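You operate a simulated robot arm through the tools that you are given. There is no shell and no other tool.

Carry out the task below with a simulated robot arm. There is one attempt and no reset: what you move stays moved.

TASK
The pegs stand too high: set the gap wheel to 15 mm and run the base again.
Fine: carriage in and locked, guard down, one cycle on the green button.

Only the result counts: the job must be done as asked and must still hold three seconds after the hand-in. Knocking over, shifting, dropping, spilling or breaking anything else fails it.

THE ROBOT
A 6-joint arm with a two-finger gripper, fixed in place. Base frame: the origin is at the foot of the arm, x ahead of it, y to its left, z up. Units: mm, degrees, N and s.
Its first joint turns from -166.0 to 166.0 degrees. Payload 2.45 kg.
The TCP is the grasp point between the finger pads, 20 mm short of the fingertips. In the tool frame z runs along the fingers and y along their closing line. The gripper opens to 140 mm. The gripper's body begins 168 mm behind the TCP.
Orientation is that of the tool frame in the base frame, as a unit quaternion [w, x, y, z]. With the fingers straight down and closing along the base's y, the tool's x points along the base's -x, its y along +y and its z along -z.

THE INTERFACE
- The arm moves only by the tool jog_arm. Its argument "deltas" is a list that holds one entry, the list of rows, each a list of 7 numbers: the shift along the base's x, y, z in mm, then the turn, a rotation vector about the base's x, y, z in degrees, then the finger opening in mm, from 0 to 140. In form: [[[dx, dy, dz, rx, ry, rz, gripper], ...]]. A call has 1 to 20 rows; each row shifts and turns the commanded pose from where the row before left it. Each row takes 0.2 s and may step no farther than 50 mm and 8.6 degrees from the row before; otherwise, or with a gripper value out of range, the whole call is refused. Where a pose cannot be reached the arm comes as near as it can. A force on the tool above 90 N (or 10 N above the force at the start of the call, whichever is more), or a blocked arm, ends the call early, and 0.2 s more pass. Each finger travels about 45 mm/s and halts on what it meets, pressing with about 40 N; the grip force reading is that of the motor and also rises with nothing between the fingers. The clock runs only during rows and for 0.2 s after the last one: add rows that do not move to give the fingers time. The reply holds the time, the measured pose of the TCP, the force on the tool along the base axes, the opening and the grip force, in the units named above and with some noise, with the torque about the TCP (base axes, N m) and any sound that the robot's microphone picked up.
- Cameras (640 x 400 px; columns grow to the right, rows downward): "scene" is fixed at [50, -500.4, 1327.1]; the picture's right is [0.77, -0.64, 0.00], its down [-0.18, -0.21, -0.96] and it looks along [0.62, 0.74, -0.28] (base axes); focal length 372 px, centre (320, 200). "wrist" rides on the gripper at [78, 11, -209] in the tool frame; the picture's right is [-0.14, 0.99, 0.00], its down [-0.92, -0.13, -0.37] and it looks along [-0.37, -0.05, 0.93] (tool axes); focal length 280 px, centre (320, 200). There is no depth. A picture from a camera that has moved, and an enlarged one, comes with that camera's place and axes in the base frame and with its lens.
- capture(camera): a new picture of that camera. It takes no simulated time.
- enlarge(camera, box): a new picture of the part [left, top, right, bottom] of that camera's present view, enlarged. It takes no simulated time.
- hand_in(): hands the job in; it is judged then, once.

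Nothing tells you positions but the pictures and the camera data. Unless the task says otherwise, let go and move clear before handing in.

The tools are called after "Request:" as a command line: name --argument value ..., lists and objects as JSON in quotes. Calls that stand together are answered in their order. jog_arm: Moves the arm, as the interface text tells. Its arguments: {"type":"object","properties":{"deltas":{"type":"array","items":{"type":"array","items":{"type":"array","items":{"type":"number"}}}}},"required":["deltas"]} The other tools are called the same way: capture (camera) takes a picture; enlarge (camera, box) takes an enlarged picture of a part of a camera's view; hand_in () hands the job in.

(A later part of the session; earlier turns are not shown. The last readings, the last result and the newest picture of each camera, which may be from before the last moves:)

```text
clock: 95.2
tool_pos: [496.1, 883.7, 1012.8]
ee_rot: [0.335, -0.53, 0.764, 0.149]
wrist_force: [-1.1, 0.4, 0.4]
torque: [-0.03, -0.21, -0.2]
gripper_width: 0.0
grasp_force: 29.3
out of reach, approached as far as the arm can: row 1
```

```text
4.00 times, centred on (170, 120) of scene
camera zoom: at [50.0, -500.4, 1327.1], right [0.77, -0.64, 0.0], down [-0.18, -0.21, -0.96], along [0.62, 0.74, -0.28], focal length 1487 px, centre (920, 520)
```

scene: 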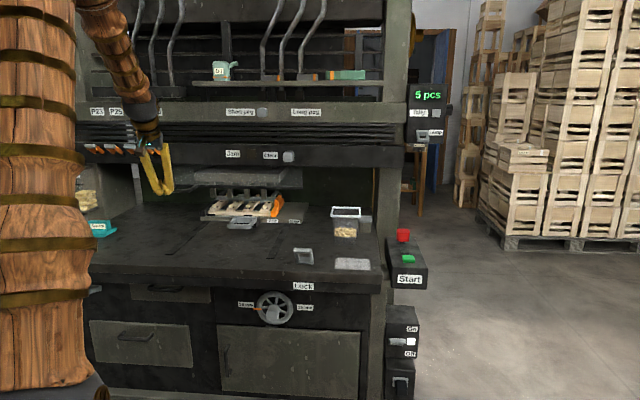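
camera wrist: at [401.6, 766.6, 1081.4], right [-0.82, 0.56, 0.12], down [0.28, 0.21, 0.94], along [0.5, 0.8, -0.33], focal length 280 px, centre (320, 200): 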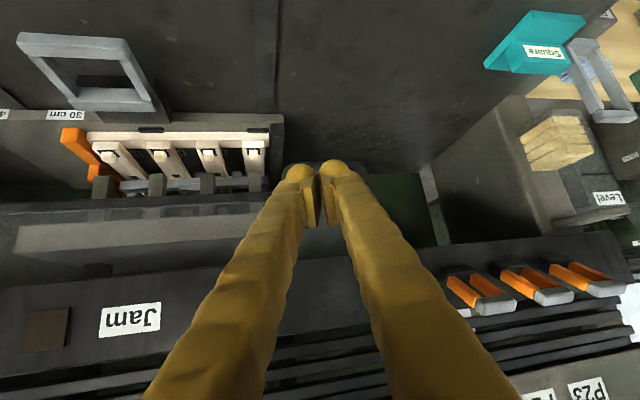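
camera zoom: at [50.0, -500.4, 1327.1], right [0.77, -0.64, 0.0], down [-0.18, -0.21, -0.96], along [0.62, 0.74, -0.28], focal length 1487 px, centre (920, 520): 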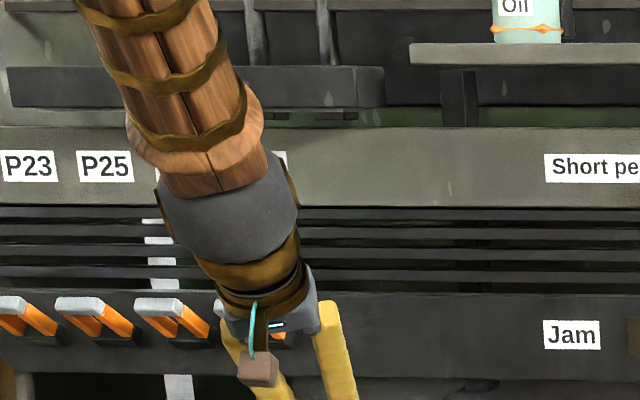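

Request:
jog_arm --deltas '[[[0, 0, 0, 0, 0, 0, 0], [-22.2, -30.9, 1.7, -2.69, 4.02, -1.97, 0], [-22.2, -30.9, 1.7, -2.69, 4.02, -1.97, 0], [-22.2, -30.9, 1.7, -2.69, 4.02, -1.97, 0], [0, 0, 0, 0, 0, 0, 0]]]'

Request:
enlarge --camera "scene" --box '[90, 70, 250, 170]'

```text
clock: 96.4
tool_pos: [418.4, 795.8, 1018.1]
ee_rot: [0.202, -0.439, 0.86, 0.161]
wrist_force: [0.4, 0.3, 0.2]
torque: [0.0, -0.02, 0.02]
gripper_width: 0.0
grasp_force: 29.8
```

```text
4.00 times, centred on (170, 120) of scene
camera zoom: at [50.0, -500.4, 1327.1], right [0.77, -0.64, 0.0], down [-0.18, -0.21, -0.96], along [0.62, 0.74, -0.28], focal length 1487 px, centre (920, 520)
```

zoom: 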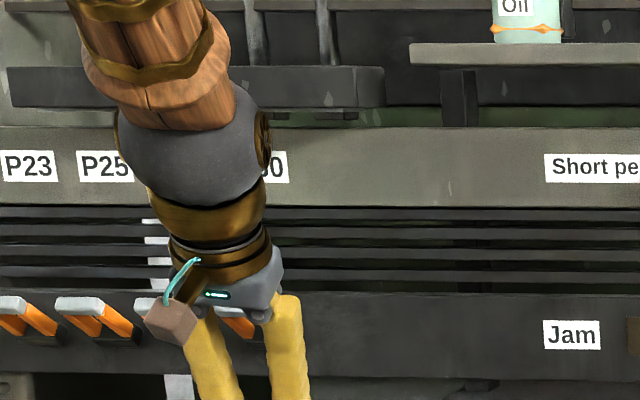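

Recovered to a clean pose. To avoid the straight-wrist region, I'll work with a shallower lean (≈37°) and roll the fingers 90° so they can straddle and clamp the guard bar from above.

Request:
jog_arm --deltas '[[[0, 0, 5, -2.53, -5.15, 5.88, 0], [5.3, 7.5, 1, -2.03, -3.73, 7.36, 0], [5.3, 7.5, 1, -2.03, -3.73, 7.36, 0], [5.3, 7.5, 1, -2.03, -3.73, 7.36, 0], [5.3, 7.5, 1, -2.03, -3.73, 7.36, 0], [5.3, 7.5, 1, -2.03, -3.73, 7.36, 0], [5.3, 7.5, 1, -2.03, -3.73, 7.36, 0], [5.3, 7.5, 1, -2.03, -3.73, 7.36, 0], [5.3, 7.5, 1, -2.03, -3.73, 7.36, 20], [5.3, 7.5, 1, -2.03, -3.73, 7.36, 40], [5.3, 7.5, 1, -2.03, -3.73, 7.36, 60], [5.3, 7.5, 1, -1.19, -2.2, 4.33, 64], [0, 0, 0, 0, 0, 0, 64]]]'

Request:
capture --camera "wrist"

Request:
enlarge --camera "scene" --box '[100, 90, 260, 190]'

```text
clock: 99.2
tool_pos: [478.4, 876.5, 1030.7]
ee_rot: [-0.251, 0.936, -0.238, 0.063]
wrist_force: [0.4, 1.2, -0.7]
torque: [-0.01, 0.01, -0.02]
gripper_width: 64.0
grasp_force: 0.0
```

```text
taken
camera wrist: at [492.7, 739.9, 1206.0], right [-0.53, -0.69, -0.5], down [-0.84, 0.37, 0.38], along [-0.08, 0.62, -0.78], focal length 280 px, centre (320, 200)
```

wrist: 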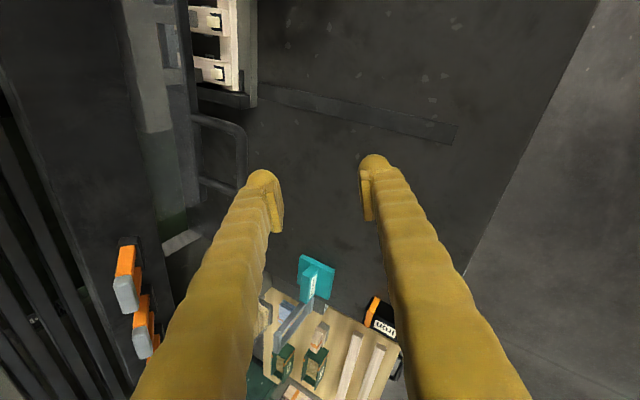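

```text
4.00 times, centred on (180, 140) of scene
camera zoom: at [50.0, -500.4, 1327.1], right [0.77, -0.64, 0.0], down [-0.18, -0.21, -0.96], along [0.62, 0.74, -0.28], focal length 1487 px, centre (880, 440)
```

zoom: 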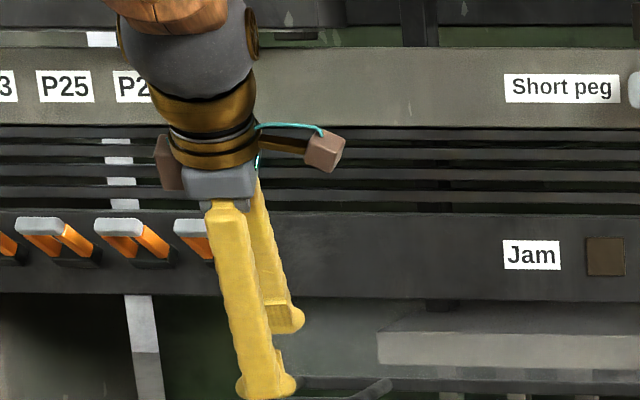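

Request:
enlarge --camera "wrist" --box '[140, 80, 300, 220]'

```text
2.86 times, centred on (220, 150) of wrist
camera zoom: at [492.7, 739.9, 1206.0], right [-0.53, -0.69, -0.5], down [-0.84, 0.37, 0.38], along [-0.08, 0.62, -0.78], focal length 801 px, centre (606, 343)
```

zoom: 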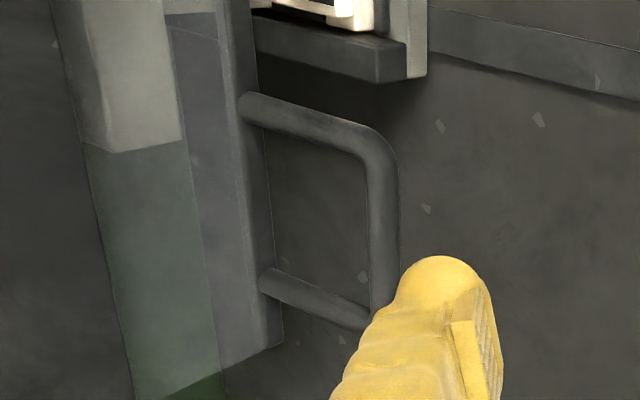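

This side view pins the bar down well: front tube at n ≈ 1135, z ≈ 932, from u ≈ −300 to −385. I'll move to a pre-grasp point about 75 mm short of it along the tool axis.

Request:
jog_arm --deltas '[[[15.2, 32, -9.7, 1.54, -0.84, 0, 64], [15.2, 32, -9.7, 1.54, -0.84, 0, 64], [15.2, 32, -9.7, 1.54, -0.84, 0, 64], [15.2, 32, -9.7, 1.54, -0.84, 0, 64], [0, 0, 0, 0, 0, 0, 64]]]'

Request:
capture --camera "wrist"

Request:
enlarge --camera "scene" --box '[100, 110, 260, 210]'

```text
clock: 100.4
tool_pos: [540.6, 1007.4, 993.5]
ee_rot: [-0.309, 0.919, -0.234, 0.078]
wrist_force: [0.4, -0.8, 1.1]
torque: [0.02, 0.0, 0.04]
gripper_width: 63.8
grasp_force: 0.1
```

```text
taken
camera wrist: at [544.7, 850.7, 1152.8], right [-0.5, -0.63, -0.6], down [-0.87, 0.33, 0.37], along [-0.03, 0.7, -0.71], focal length 280 px, centre (320, 200)
```

wrist: 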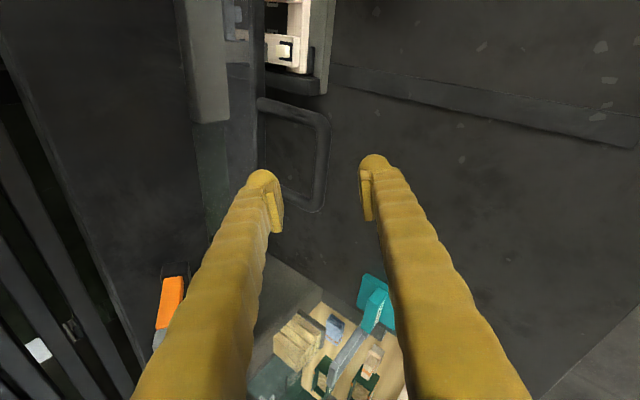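

```text
4.00 times, centred on (180, 160) of scene
camera zoom: at [50.0, -500.4, 1327.1], right [0.77, -0.64, 0.0], down [-0.18, -0.21, -0.96], along [0.62, 0.74, -0.28], focal length 1487 px, centre (880, 360)
```

zoom: 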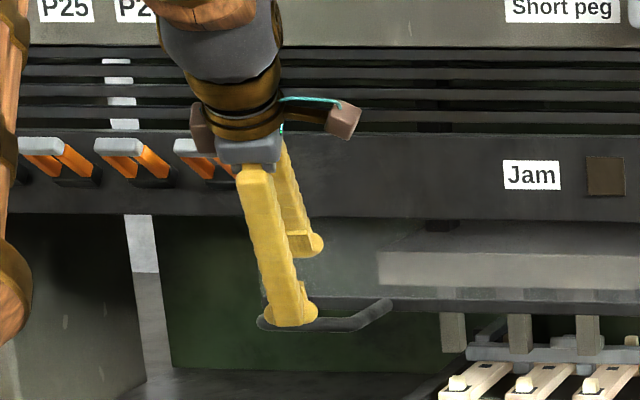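

The bar lies right between the fingers. I'll advance along the tool axis to put the bar between the pads.

Request:
jog_arm --deltas '[[[6.7, 12.4, -18.6, 0, 0, 0, 64], [6.7, 12.4, -18.6, 0, 0, 0, 64], [6.7, 12.4, -18.6, 0, 0, 0, 64], [0, 0, 0, 0, 0, 0, 64]]]'

Request:
capture --camera "wrist"

Request:
enlarge --camera "scene" --box '[100, 110, 260, 210]'

```text
clock: 101.4
tool_pos: [560.3, 1043.3, 937.0]
ee_rot: [-0.309, 0.919, -0.234, 0.077]
wrist_force: [-0.5, 0.3, 0.3]
torque: [0.02, -0.01, -0.01]
gripper_width: 64.1
grasp_force: 0.0
```

```text
taken
camera wrist: at [564.2, 887.6, 1096.9], right [-0.5, -0.63, -0.6], down [-0.87, 0.33, 0.37], along [-0.03, 0.7, -0.71], focal length 280 px, centre (320, 200)
```

wrist: 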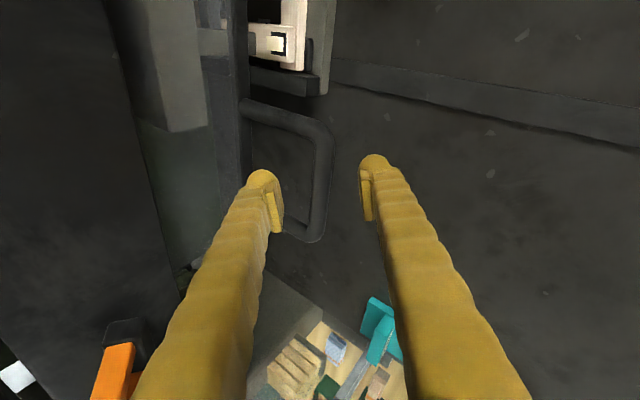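

```text
4.00 times, centred on (180, 160) of scene
camera zoom: at [50.0, -500.4, 1327.1], right [0.77, -0.64, 0.0], down [-0.18, -0.21, -0.96], along [0.62, 0.74, -0.28], focal length 1487 px, centre (880, 360)
```

zoom: 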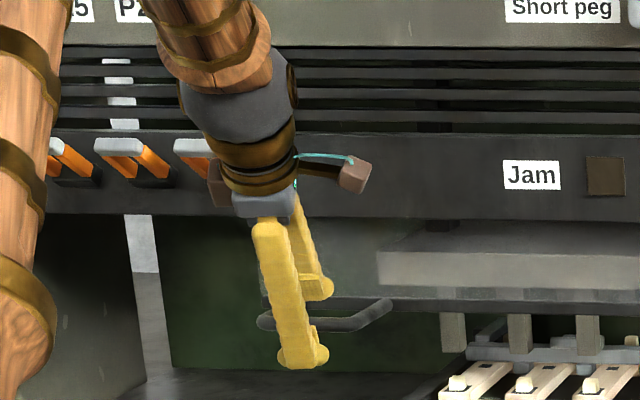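

Request:
jog_arm --deltas '[[[0, 0, 0, 0, 0, 0, 40], [0, 0, 0, 0, 0, 0, 20], [0, 0, 0, 0, 0, 0, 8], [0, 0, 0, 0, 0, 0, 6], [0, 0, 0, 0, 0, 0, 6]]]'

Request:
capture --camera "wrist"

```text
clock: 102.6
tool_pos: [559.6, 1044.0, 937.5]
ee_rot: [-0.308, 0.919, -0.234, 0.077]
wrist_force: [3.1, 5.4, -0.1]
torque: [0.5, 0.53, -0.92]
gripper_width: 19.8
grasp_force: 44.7
```

```text
taken
camera wrist: at [564.1, 887.5, 1097.0], right [-0.5, -0.63, -0.6], down [-0.87, 0.33, 0.37], along [-0.03, 0.7, -0.71], focal length 280 px, centre (320, 200)
```

wrist: 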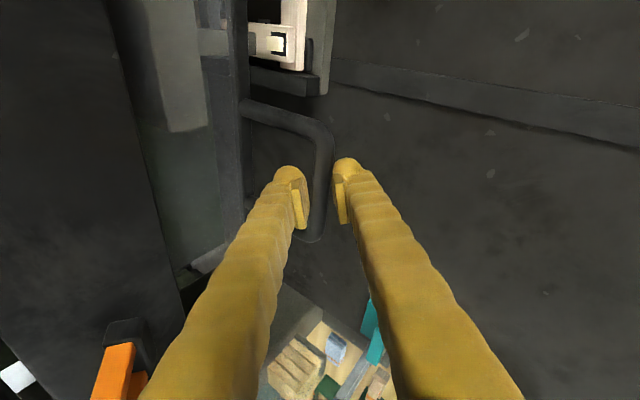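

The bar is clamped (20 mm, 45 N). Now I pull the guard straight down a little and check that it follows.

Request:
jog_arm --deltas '[[[0, 0, -6, 0, 0, 0, 6], [0, 0, -8, 0, 0, 0, 6], [0, 0, -8, 0, 0, 0, 6], [0, 0, 0, 0, 0, 0, 6]]]'

Request:
enlarge --camera "scene" --box '[150, 130, 310, 230]'

```text
clock: 103.6
tool_pos: [560.1, 1044.1, 914.8]
ee_rot: [-0.308, 0.919, -0.234, 0.078]
wrist_force: [7.7, 21.4, -2.9]
torque: [0.8, 0.61, -0.95]
gripper_width: 19.6
grasp_force: 44.6
```

```text
4.00 times, centred on (230, 180) of scene
camera zoom: at [50.0, -500.4, 1327.1], right [0.77, -0.64, 0.0], down [-0.18, -0.21, -0.96], along [0.62, 0.74, -0.28], focal length 1487 px, centre (680, 280)
```

zoom: 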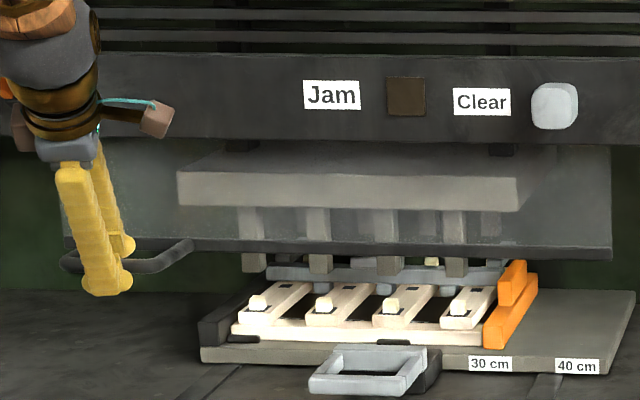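

The guard follows. I'll keep pulling down steadily.

Request:
jog_arm --deltas '[[[0, 0, -9, 0, 0, 0, 6], [0, 0, -9, 0, 0, 0, 6], [0, 0, -9, 0, 0, 0, 6], [0, 0, -9, 0, 0, 0, 6], [0, 0, -9, 0, 0, 0, 6], [0, 0, 0, 0, 0, 0, 6]]]'

Request:
enlarge --camera "scene" --box '[150, 130, 310, 230]'

```text
clock: 105.0
tool_pos: [559.5, 1041.7, 868.5]
ee_rot: [-0.308, 0.919, -0.234, 0.077]
wrist_force: [7.7, 9.5, -0.4]
torque: [0.69, 0.57, -0.93]
gripper_width: 19.4
grasp_force: 44.3
```

```text
4.00 times, centred on (230, 180) of scene
camera zoom: at [50.0, -500.4, 1327.1], right [0.77, -0.64, 0.0], down [-0.18, -0.21, -0.96], along [0.62, 0.74, -0.28], focal length 1487 px, centre (680, 280)
```

zoom: 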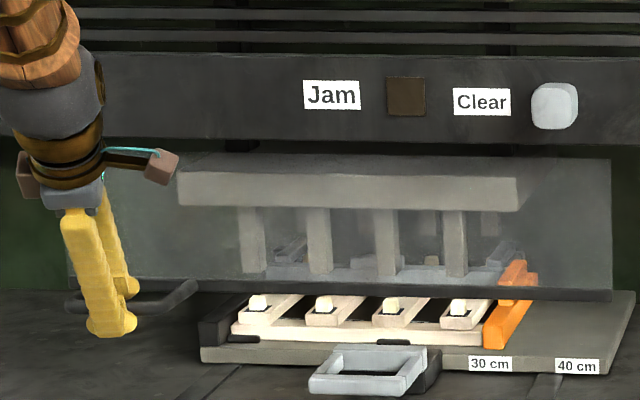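

Request:
jog_arm --deltas '[[[0, 0, -9, 0, 0, 0, 6], [0, 0, -9, 0, 0, 0, 6], [0, 0, -8, 0, 0, 0, 6], [0, 0, 0, 0, 0, 0, 6]]]'

Request:
enlarge --camera "scene" --box '[150, 130, 310, 230]'

Request:
capture --camera "wrist"

```text
clock: 106.0
tool_pos: [557.4, 1042.8, 842.5]
ee_rot: [-0.308, 0.919, -0.234, 0.078]
wrist_force: [3.6, -17.3, -2.9]
torque: [0.41, 0.64, -1.01]
gripper_width: 18.8
grasp_force: 43.6
```

```text
4.00 times, centred on (230, 180) of scene
camera zoom: at [50.0, -500.4, 1327.1], right [0.77, -0.64, 0.0], down [-0.18, -0.21, -0.96], along [0.62, 0.74, -0.28], focal length 1487 px, centre (680, 280)
```

zoom: 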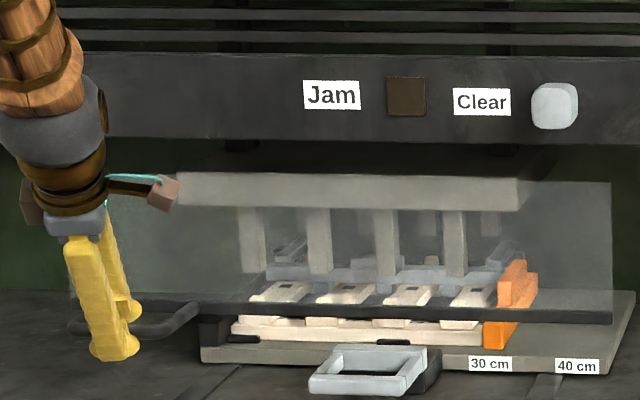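

```text
taken
camera wrist: at [563.6, 886.7, 1002.4], right [-0.5, -0.63, -0.6], down [-0.87, 0.33, 0.37], along [-0.04, 0.7, -0.71], focal length 280 px, centre (320, 200)
```

wrist: 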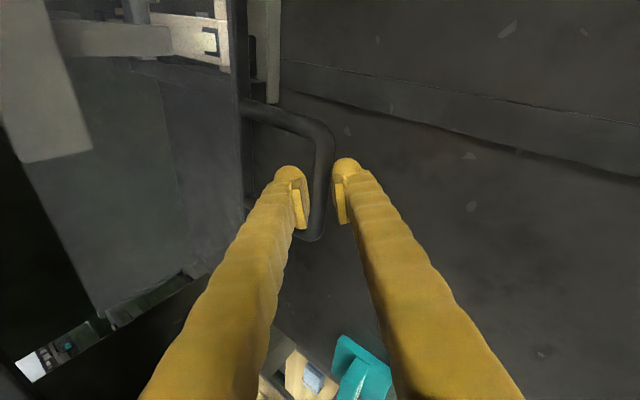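

Request:
jog_arm --deltas '[[[0, 0, -6, 0, 0, 0, 6], [0, 0, -6, 0, 0, 0, 6], [0, 0, -6, 0, 0, 0, 6], [0, 0, 0, 0, 0, 0, 6]]]'

Request:
enlarge --camera "scene" --box '[150, 130, 310, 230]'

```text
clock: 107.0
tool_pos: [559.2, 1042.8, 825.4]
ee_rot: [-0.308, 0.919, -0.233, 0.077]
wrist_force: [-7.3, -21.2, -4.7]
torque: [0.41, 0.77, -0.96]
gripper_width: 19.3
grasp_force: 44.6
```

```text
4.00 times, centred on (230, 180) of scene
camera zoom: at [50.0, -500.4, 1327.1], right [0.77, -0.64, 0.0], down [-0.18, -0.21, -0.96], along [0.62, 0.74, -0.28], focal length 1487 px, centre (680, 280)
```

zoom: 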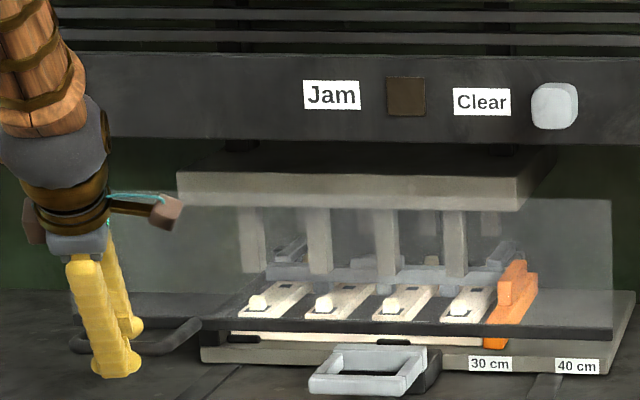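

Request:
jog_arm --deltas '[[[0, 0, -5, 0, 0, 0, 6], [0, 0, -5, 0, 0, 0, 6], [0, 0, -5, 0, 0, 0, 6], [0, 0, 0, 0, 0, 0, 6]]]'

Request:
enlarge --camera "scene" --box '[150, 130, 310, 230]'

```text
clock: 108.0
tool_pos: [558.7, 1042.6, 809.9]
ee_rot: [-0.308, 0.919, -0.234, 0.078]
wrist_force: [-13.1, -25.6, 1.9]
torque: [0.32, 0.74, -1.01]
gripper_width: 19.1
grasp_force: 43.9
```

```text
4.00 times, centred on (230, 180) of scene
camera zoom: at [50.0, -500.4, 1327.1], right [0.77, -0.64, 0.0], down [-0.18, -0.21, -0.96], along [0.62, 0.74, -0.28], focal length 1487 px, centre (680, 280)
```

zoom: 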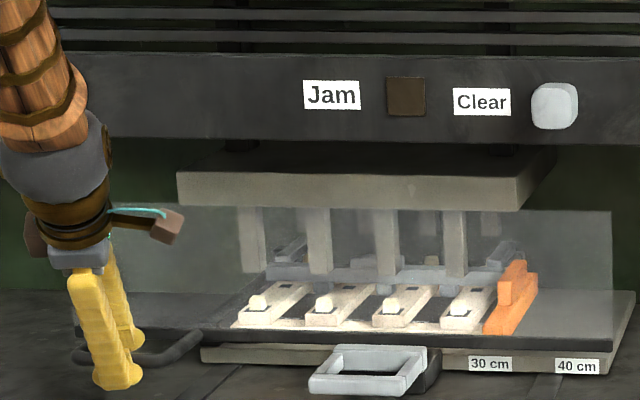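

Request:
jog_arm --deltas '[[[0, 0, -4, 0, 0, 0, 6], [0, 0, -4, 0, 0, 0, 6], [0, 0, 0, 0, 0, 0, 6]]]'

Request:
enlarge --camera "scene" --box '[150, 130, 310, 230]'

Request:
capture --camera "wrist"

```text
clock: 108.8
tool_pos: [559.0, 1041.6, 801.7]
ee_rot: [-0.308, 0.919, -0.234, 0.078]
wrist_force: [-19.7, -16.8, 0.0]
torque: [0.46, 0.92, -0.91]
gripper_width: 19.3
grasp_force: 43.9
```

```text
4.00 times, centred on (230, 180) of scene
camera zoom: at [50.0, -500.4, 1327.1], right [0.77, -0.64, 0.0], down [-0.18, -0.21, -0.96], along [0.62, 0.74, -0.28], focal length 1487 px, centre (680, 280)
```

zoom: 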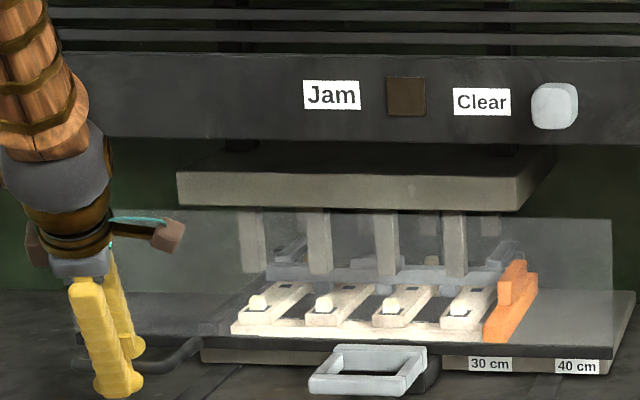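

```text
taken
camera wrist: at [563.6, 886.7, 961.2], right [-0.5, -0.63, -0.6], down [-0.87, 0.33, 0.37], along [-0.04, 0.7, -0.71], focal length 280 px, centre (320, 200)
```

wrist: 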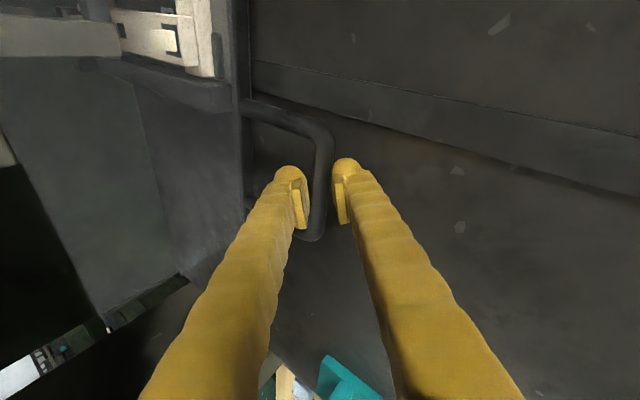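

Request:
jog_arm --deltas '[[[0, 0, -3, 0, 0, 0, 6], [0, 0, -3, 0, 0, 0, 6], [0, 0, 0, 0, 0, 0, 6]]]'

Request:
enlarge --camera "scene" --box '[150, 150, 310, 250]'

```text
clock: 109.6
tool_pos: [559.7, 1042.7, 799.2]
ee_rot: [-0.31, 0.918, -0.235, 0.078]
wrist_force: [-17.8, -17.9, 29.3]
torque: [0.72, 0.77, -0.96]
gripper_width: 20.0
grasp_force: 44.7
```

```text
4.00 times, centred on (230, 200) of scene
camera zoom: at [50.0, -500.4, 1327.1], right [0.77, -0.64, 0.0], down [-0.18, -0.21, -0.96], along [0.62, 0.74, -0.28], focal length 1487 px, centre (680, 200)
```

zoom: 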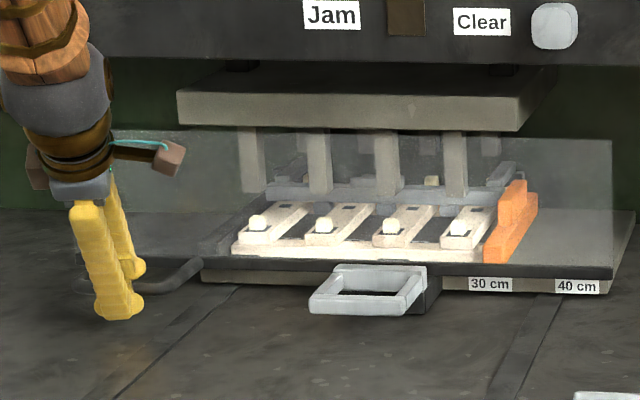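

A 29 N upward reaction appears now, so the guard may be at its lower stop after ~138 mm. I'll open the fingers, back out along the tool axis and see whether it stays.

Request:
jog_arm --deltas '[[[0, 0, 2, 0, 0, 0, 20], [0, 0, 0, 0, 0, 0, 40], [0, 0, 0, 0, 0, 0, 50], [0, 0, 0, 0, 0, 0, 50]]]'

Request:
enlarge --camera "scene" --box '[150, 150, 310, 250]'

Request:
capture --camera "wrist"

```text
clock: 110.6
tool_pos: [559.6, 1042.0, 798.9]
ee_rot: [-0.308, 0.919, -0.234, 0.077]
wrist_force: [0.7, -0.2, 0.4]
torque: [-0.03, 0.03, 0.0]
gripper_width: 49.8
grasp_force: 0.1
```

```text
4.00 times, centred on (230, 200) of scene
camera zoom: at [50.0, -500.4, 1327.1], right [0.77, -0.64, 0.0], down [-0.18, -0.21, -0.96], along [0.62, 0.74, -0.28], focal length 1487 px, centre (680, 200)
```

zoom: 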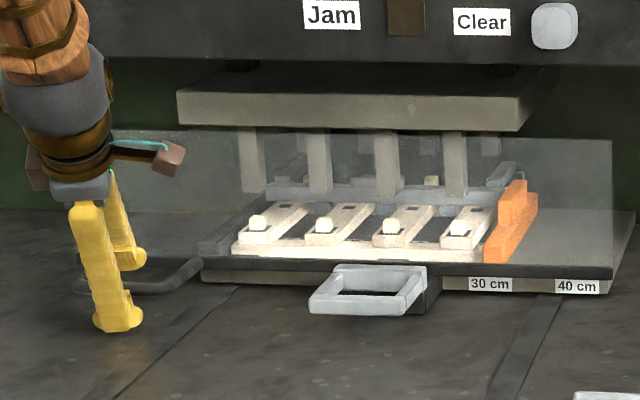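

```text
taken
camera wrist: at [563.8, 886.6, 957.6], right [-0.5, -0.63, -0.6], down [-0.87, 0.33, 0.37], along [-0.03, 0.7, -0.71], focal length 280 px, centre (320, 200)
```

wrist: 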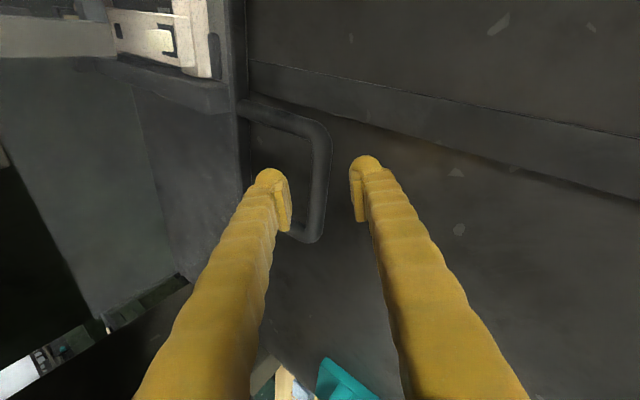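

The guard stays down, and the opened lower finger shows it wasn't resting on the table, so that was the guard's own stop. I'll back out along the tool axis and rise clear.

Request:
jog_arm --deltas '[[[-5.8, -10.6, 16, 0, 0, 0, 56], [-7.2, -13.3, 20, 0, 0, 0, 60], [-8.6, -16, 24, 0, 0, 0, 60], [-8.6, -16, 24, 0, 0, 0, 60], [-10, -18, 30, 0, 0, 0, 40], [-10, -18, 30, 0, 0, 0, 20], [0, 0, 0, 0, 0, 0, 0]]]'

Request:
capture --camera "scene"

Request:
enlarge --camera "scene" --box '[150, 150, 310, 250]'

```text
clock: 112.2
tool_pos: [508.3, 951.0, 942.4]
ee_rot: [-0.308, 0.919, -0.234, 0.078]
wrist_force: [1.1, 0.0, -0.1]
torque: [-0.04, -0.02, -0.04]
gripper_width: 0.3
grasp_force: 6.7
```

```text
taken
```

scene: 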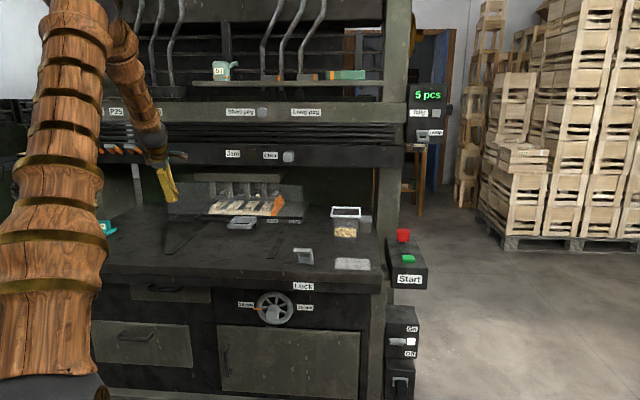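

```text
4.00 times, centred on (230, 200) of scene
camera zoom: at [50.0, -500.4, 1327.1], right [0.77, -0.64, 0.0], down [-0.18, -0.21, -0.96], along [0.62, 0.74, -0.28], focal length 1487 px, centre (680, 200)
```

zoom: 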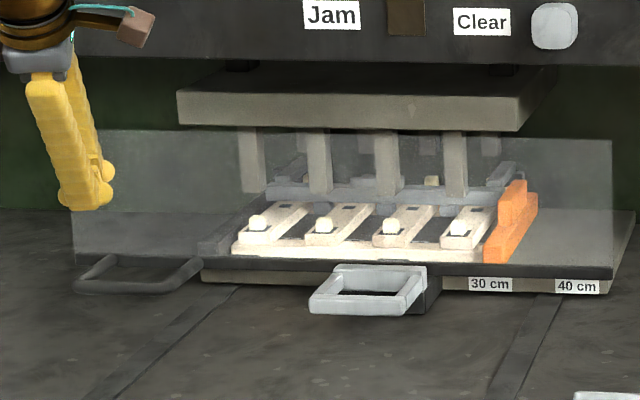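

Guard is down with the pegs under the pins. Before starting I want to confirm the lock by a gentle pull on the carriage handle; I'll turn the tool back and go above the handle loop.

Request:
jog_arm --deltas '[[[13.9, -13, -0.9, 1.095, 3.404, -7.054, 0], [13.9, -13, -0.9, 1.095, 3.404, -7.054, 0], [13.9, -13, -0.9, 1.095, 3.404, -7.054, 0], [13.9, -13, -0.9, 1.095, 3.404, -7.054, 0], [13.9, -13, -0.9, 1.095, 3.404, -7.054, 0], [13.9, -13, -0.9, 1.095, 3.404, -7.054, 0], [13.9, -13, -0.9, 1.095, 3.404, -7.054, 0], [13.9, -13, -0.9, 1.095, 3.404, -7.054, 0], [13.9, -13, -0.9, 1.095, 3.404, -7.054, 0], [13.9, -13, -0.9, 1.095, 3.404, -7.054, 0], [13.9, -13, -0.9, 1.095, 3.404, -7.054, 0], [13.9, -13, -0.9, 1.095, 3.404, -7.054, 0], [13.9, -13, -0.9, 1.095, 3.404, -7.054, 0], [0, 0, 0, 0, 0, 0, 0]]]'

Request:
capture --camera "wrist"

Request:
capture --camera "scene"

```text
clock: 115.2
tool_pos: [688.5, 781.5, 930.4]
ee_rot: [0.158, -0.403, 0.899, 0.071]
wrist_force: [-0.6, 0.0, 0.1]
torque: [-0.05, -0.01, -0.02]
gripper_width: 0.0
grasp_force: 29.1
```

```text
taken
camera wrist: at [583.8, 679.5, 1099.3], right [-0.65, 0.76, 0.05], down [0.59, 0.47, 0.66], along [0.48, 0.46, -0.75], focal length 280 px, centre (320, 200)
```

wrist: 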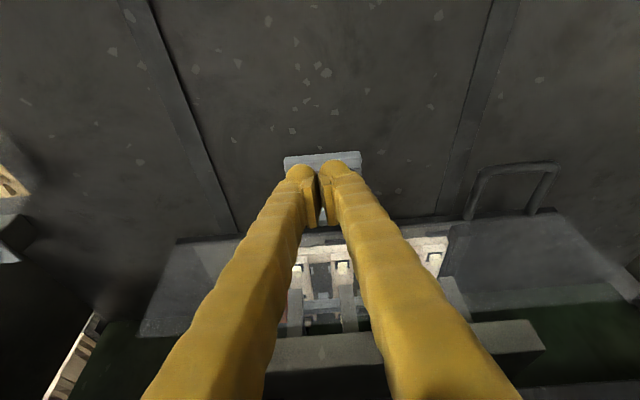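

```text
taken
```

scene: 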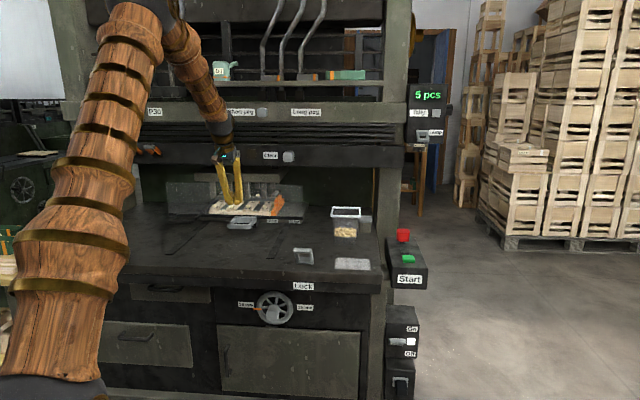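

Request:
jog_arm --deltas '[[[21, 23, -17, 0, 0, 0, 0], [21, 23, -17, 0, 0, 0, 0], [21, 23, -17, 0, 0, 0, 0], [0, 0, 0, 0, 0, 0, 0]]]'

Request:
capture --camera "wrist"

Request:
enlarge --camera "scene" --box '[170, 160, 300, 245]'

```text
clock: 116.2
tool_pos: [752.2, 851.3, 879.6]
ee_rot: [0.158, -0.403, 0.898, 0.071]
wrist_force: [0.5, -0.7, -0.4]
torque: [0.02, 0.0, -0.01]
gripper_width: 0.2
grasp_force: 28.6
```

```text
taken
camera wrist: at [647.4, 750.5, 1049.2], right [-0.66, 0.75, 0.05], down [0.59, 0.47, 0.66], along [0.48, 0.46, -0.75], focal length 280 px, centre (320, 200)
```

wrist: 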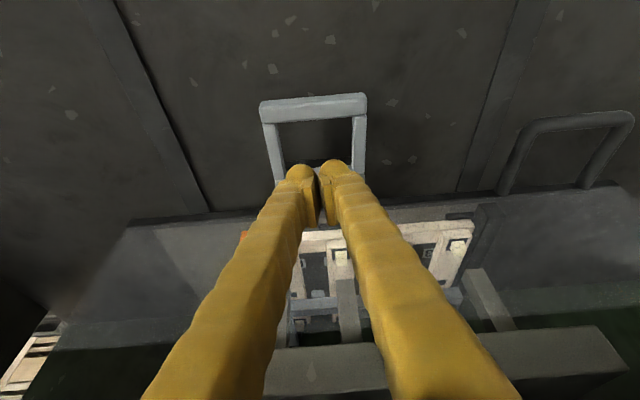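

```text
4.71 times, centred on (235, 202) of scene
camera zoom: at [50.0, -500.4, 1327.1], right [0.77, -0.64, 0.0], down [-0.18, -0.21, -0.96], along [0.62, 0.74, -0.28], focal length 1750 px, centre (720, 188)
```

zoom: 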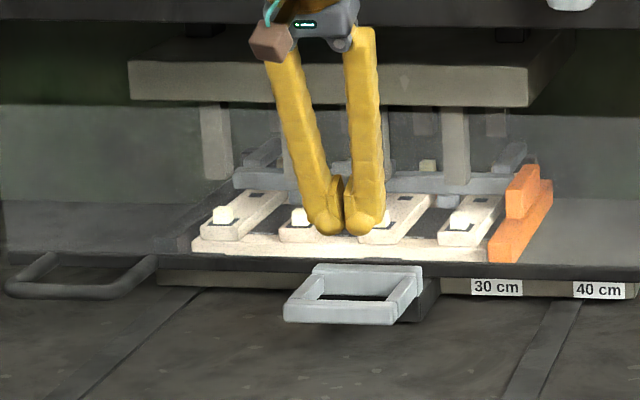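

Request:
jog_arm --deltas '[[[0, 0, -25, 0, 0, 0, 0], [0, 0, -25, 0, 0, 0, 0], [0, 0, -24, 0, 0, 0, 0], [0, 0, 0, 0, 0, 0, 0]]]'

Request:
capture --camera "wrist"

Request:
enlarge --camera "scene" --box '[170, 160, 300, 245]'

```text
clock: 117.2
tool_pos: [752.2, 852.3, 806.0]
ee_rot: [0.159, -0.404, 0.898, 0.071]
wrist_force: [0.1, 0.4, -0.7]
torque: [0.04, 0.0, 0.0]
gripper_width: 0.1
grasp_force: 29.1
```

```text
taken
camera wrist: at [647.0, 750.6, 975.2], right [-0.65, 0.75, 0.05], down [0.59, 0.47, 0.66], along [0.48, 0.46, -0.75], focal length 280 px, centre (320, 200)
```

wrist: 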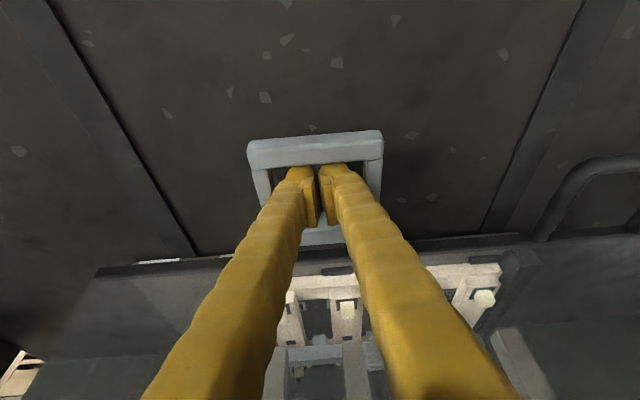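

```text
4.71 times, centred on (235, 202) of scene
camera zoom: at [50.0, -500.4, 1327.1], right [0.77, -0.64, 0.0], down [-0.18, -0.21, -0.96], along [0.62, 0.74, -0.28], focal length 1750 px, centre (720, 188)
```

zoom: 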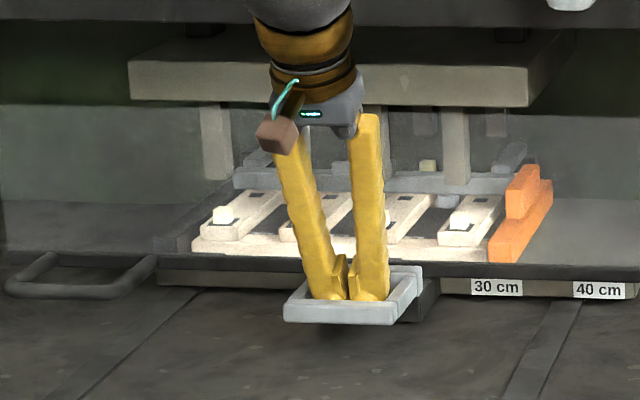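

The closed fingers are inside the handle loop. A gentle outward pull in 3 mm steps will tell whether the carriage is locked.

Request:
jog_arm --deltas '[[[-3, -3, 0, 0, 0, 0, 0], [-3, -3, 0, 0, 0, 0, 0], [-2, -2, 0, 0, 0, 0, 0], [0, 0, 0, 0, 0, 0, 0]]]'

Request:
enlarge --camera "scene" --box '[170, 160, 300, 245]'

```text
clock: 118.2
tool_pos: [745.6, 843.6, 806.2]
ee_rot: [0.16, -0.404, 0.898, 0.071]
wrist_force: [36.4, 44.3, -18.8]
torque: [0.71, -0.82, -0.64]
gripper_width: 0.0
grasp_force: 30.2
```

```text
4.71 times, centred on (235, 202) of scene
camera zoom: at [50.0, -500.4, 1327.1], right [0.77, -0.64, 0.0], down [-0.18, -0.21, -0.96], along [0.62, 0.74, -0.28], focal length 1750 px, centre (720, 188)
```

zoom: 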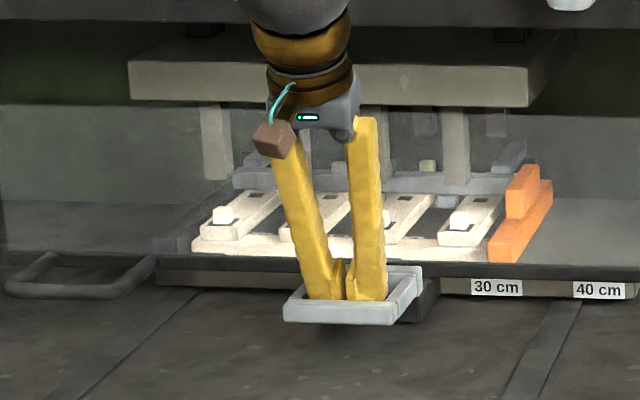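

57 N of pull and the carriage did not budge: it is locked. I'll release, lift out, and swing over to the green Start button at about (1036, 200, 776).

Request:
jog_arm --deltas '[[[5, 5, 0, 0, 0, 0, 0], [3, 3, 0, 0, 0, 0, 0], [0, 0, 25, 0, 0, 0, 0], [0, 0, 35, 0, 0, 0, 0], [0, 0, 35, 0, 0, 0, 0], [0, 0, 35, 0, 0, 0, 0], [0, 0, 20, 0, 0, 0, 0]]]'

Request:
enlarge --camera "scene" --box '[170, 160, 300, 245]'

```text
clock: 119.8
tool_pos: [753.2, 851.9, 955.4]
ee_rot: [0.159, -0.404, 0.898, 0.07]
wrist_force: [-0.4, -0.4, -0.8]
torque: [0.01, 0.0, -0.02]
gripper_width: 0.1
grasp_force: 29.5
```

```text
4.71 times, centred on (235, 202) of scene
camera zoom: at [50.0, -500.4, 1327.1], right [0.77, -0.64, 0.0], down [-0.18, -0.21, -0.96], along [0.62, 0.74, -0.28], focal length 1750 px, centre (720, 188)
```

zoom: 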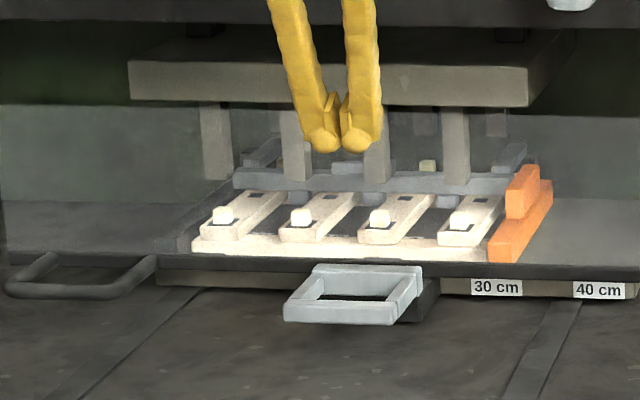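

Request:
jog_arm --deltas '[[[-5, -42, 1, 0, 0, -2.3, 0], [0, -42, 1, 0, 0, -2.3, 0], [5, -42, 1, 0, 0, -2.3, 0], [10, -42, 1, 0, 0, -2.3, 0], [10, -42, 1, 0, 0, -2.3, 0], [10, -42, 1, 0, 0, -2.3, 0], [10, -42, 1, 0, 0, -2.3, 0], [10, -42, 1, 0, 0, -2.3, 0], [10, -42, 1, 0, 0, -2.3, 0], [10, -42, 1, 0, 0, -2.3, 0], [10, -42, 1, 0, 0, -2.3, 0], [10, -42, 1, 0, 0, -2.3, 0], [0, 0, 0, 0, 0, 0, 0]]]'

Request:
capture --camera "wrist"

Request:
capture --camera "scene"

```text
clock: 122.6
tool_pos: [840.5, 345.2, 969.2]
ee_rot: [0.172, -0.178, 0.968, 0.031]
wrist_force: [-0.3, -1.4, -0.1]
torque: [0.0, 0.0, 0.02]
gripper_width: 0.0
grasp_force: 29.3
```

```text
taken
camera wrist: at [700.8, 303.8, 1138.1], right [-0.23, 0.97, 0.05], down [0.74, 0.14, 0.66], along [0.64, 0.19, -0.75], focal length 280 px, centre (320, 200)
```

wrist: 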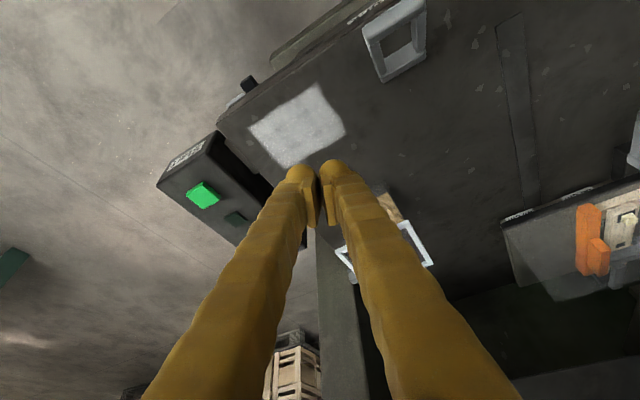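

```text
taken
```

scene: 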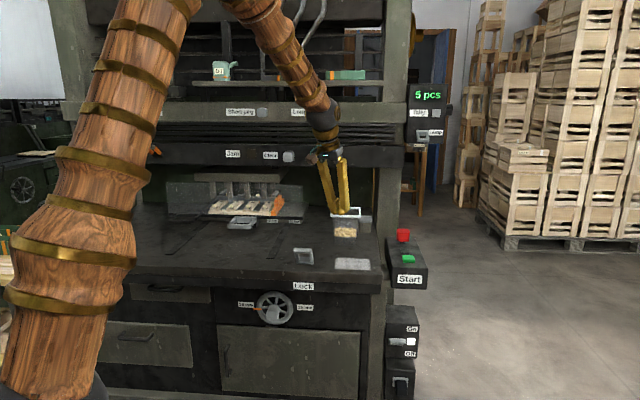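

Request:
enlarge --camera "wrist" --box '[140, 120, 300, 260]'

Request:
enlarge --camera "scene" --box '[360, 210, 460, 300]'

```text
2.86 times, centred on (220, 190) of wrist
camera zoom: at [700.8, 303.8, 1138.1], right [-0.23, 0.97, 0.05], down [0.74, 0.14, 0.66], along [0.64, 0.19, -0.75], focal length 801 px, centre (606, 229)
```

zoom: 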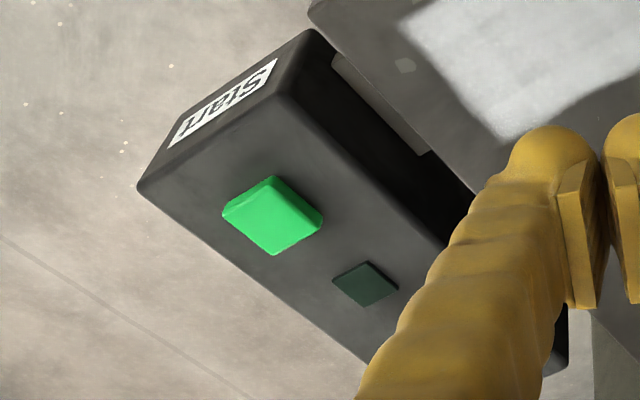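

```text
4.44 times, centred on (410, 255) of scene
camera zoom: at [50.0, -500.4, 1327.1], right [0.77, -0.64, 0.0], down [-0.18, -0.21, -0.96], along [0.62, 0.74, -0.28], focal length 1653 px, centre (-80, -44)
```

zoom: 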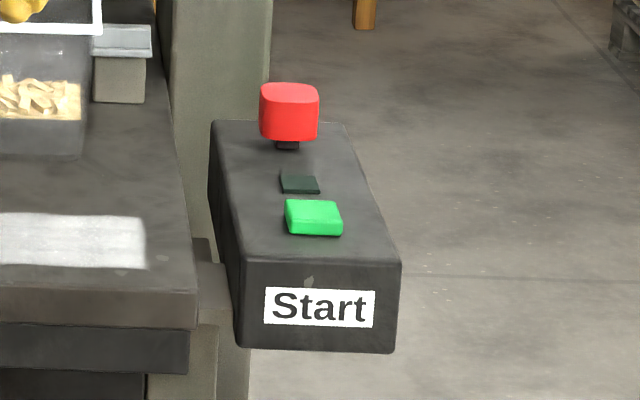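

The green button is a ~40 mm cap on top of the box, centre near (1036, 202), top about z 778. I'll go above it first.

Request:
jog_arm --deltas '[[[28.6, -20.3, -6, 0, 0, -1.37, 0], [28.6, -20.3, -6, 0, 0, -1.37, 0], [28.6, -20.3, -6, 0, 0, -1.37, 0], [28.6, -20.3, -6, 0, 0, -1.37, 0], [28.6, -20.3, -6, 0, 0, -1.37, 0], [28.6, -20.3, -6, 0, 0, -1.37, 0], [28.6, -20.3, -6, 0, 0, -1.37, 0], [0, 0, 0, 0, 0, 0, 0]]]'

Request:
capture --camera "wrist"

Request:
enlarge --camera "scene" --box '[340, 150, 500, 290]'

```text
clock: 124.4
tool_pos: [1042.7, 205.5, 925.6]
ee_rot: [0.172, -0.096, 0.98, 0.016]
wrist_force: [0.2, 1.1, 0.7]
torque: [0.02, 0.01, -0.02]
gripper_width: 0.1
grasp_force: 29.5
```

```text
taken
camera wrist: at [899.3, 187.5, 1095.9], right [-0.07, 1.0, 0.05], down [0.75, 0.02, 0.66], along [0.66, 0.08, -0.75], focal length 280 px, centre (320, 200)
```

wrist: 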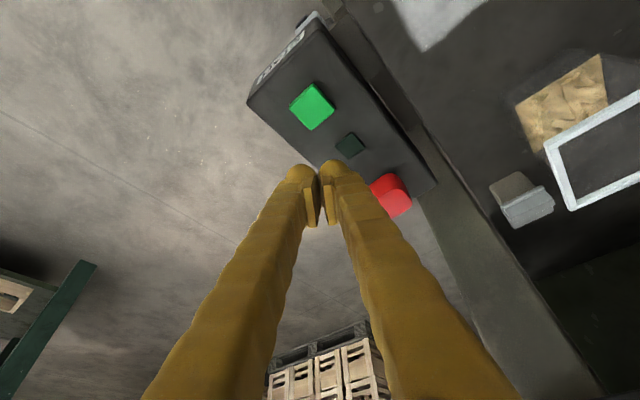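

```text
2.86 times, centred on (420, 220) of scene
camera zoom: at [50.0, -500.4, 1327.1], right [0.77, -0.64, 0.0], down [-0.18, -0.21, -0.96], along [0.62, 0.74, -0.28], focal length 1062 px, centre (34, 143)
```

zoom: 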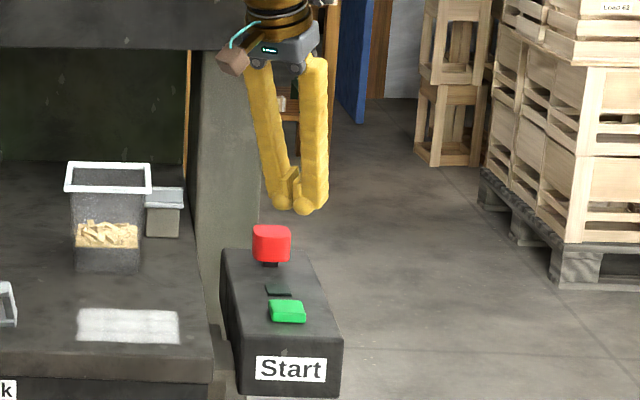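

Positions agree. I'll lower to just above the button, then press in small steps.

Request:
jog_arm --deltas '[[[2, -1.2, -35, 0, 0, 0, 0], [2, -1.2, -35, 0, 0, 0, 0], [0, 0, -33, 0, 0, 0, 0], [0, 0, 0, 0, 0, 0, 0]]]'

Request:
capture --camera "wrist"

Request:
enlarge --camera "scene" --box '[360, 200, 460, 290]'

```text
clock: 125.4
tool_pos: [1048.1, 203.4, 823.3]
ee_rot: [0.172, -0.097, 0.98, 0.016]
wrist_force: [-0.4, 0.3, 0.3]
torque: [0.03, -0.01, -0.02]
gripper_width: 0.0
grasp_force: 29.5
```

```text
taken
camera wrist: at [903.7, 185.7, 992.2], right [-0.07, 1.0, 0.05], down [0.75, 0.02, 0.66], along [0.66, 0.08, -0.75], focal length 280 px, centre (320, 200)
```

wrist: 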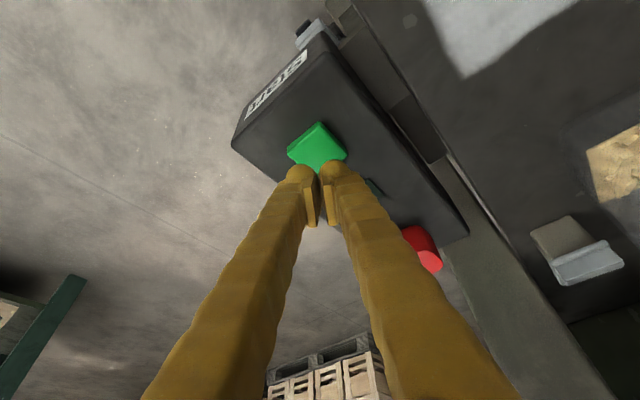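

```text
4.44 times, centred on (410, 245) of scene
camera zoom: at [50.0, -500.4, 1327.1], right [0.77, -0.64, 0.0], down [-0.18, -0.21, -0.96], along [0.62, 0.74, -0.28], focal length 1653 px, centre (-80, 0)
```

zoom: 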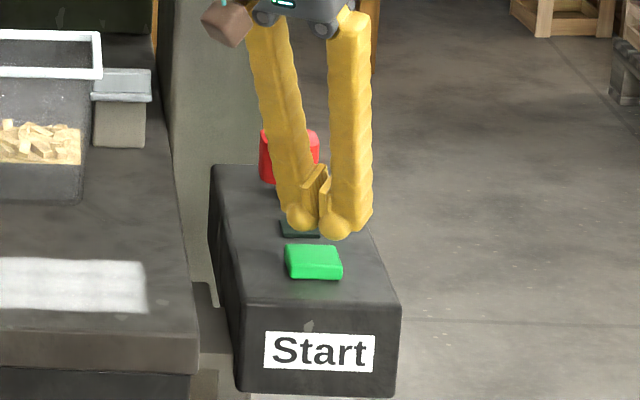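

Request:
jog_arm --deltas '[[[0, 0, -10, 0, 0, 0, 0], [0, 0, -5, 0, 0, 0, 0], [0, 0, -3, 0, 0, 0, 0], [0, 0, 0, 0, 0, 0, 0]]]'

Request:
enlarge --camera "scene" --box '[360, 200, 460, 290]'

```text
clock: 126.4
tool_pos: [1048.2, 203.8, 804.6]
ee_rot: [0.173, -0.096, 0.98, 0.017]
wrist_force: [0.2, 0.7, 1.5]
torque: [0.03, 0.02, -0.01]
gripper_width: 6.2
grasp_force: 29.0
```

```text
4.44 times, centred on (410, 245) of scene
camera zoom: at [50.0, -500.4, 1327.1], right [0.77, -0.64, 0.0], down [-0.18, -0.21, -0.96], along [0.62, 0.74, -0.28], focal length 1653 px, centre (-80, 0)
```

zoom: 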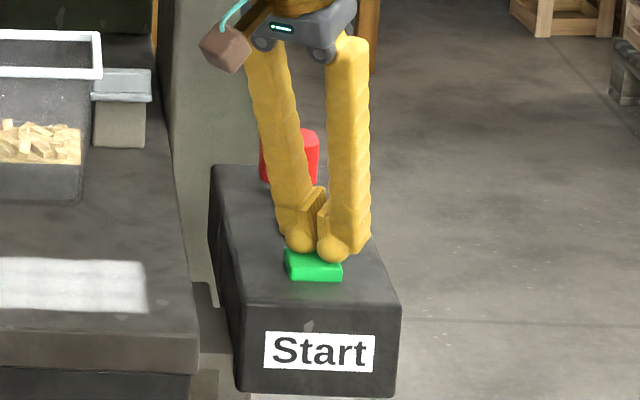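

Contact with the button. I'll press a few millimetres and release in the same move.

Request:
jog_arm --deltas '[[[0, 0, -3, 0, 0, 0, 0], [0, 0, -3, 0, 0, 0, 0], [0, 0, 0, 0, 0, 0, 0]]]'

Request:
capture --camera "scene"

```text
clock: 127.2
tool_pos: [1046.1, 203.6, 799.3]
ee_rot: [0.173, -0.097, 0.98, 0.016]
wrist_force: [-1.6, -1.6, 4.9]
torque: [0.02, 0.03, 0.0]
gripper_width: 6.2
grasp_force: 29.4
heard: click
```

```text
taken
```

scene: 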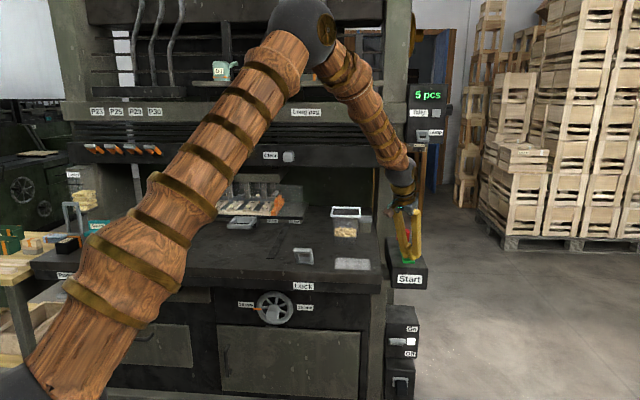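

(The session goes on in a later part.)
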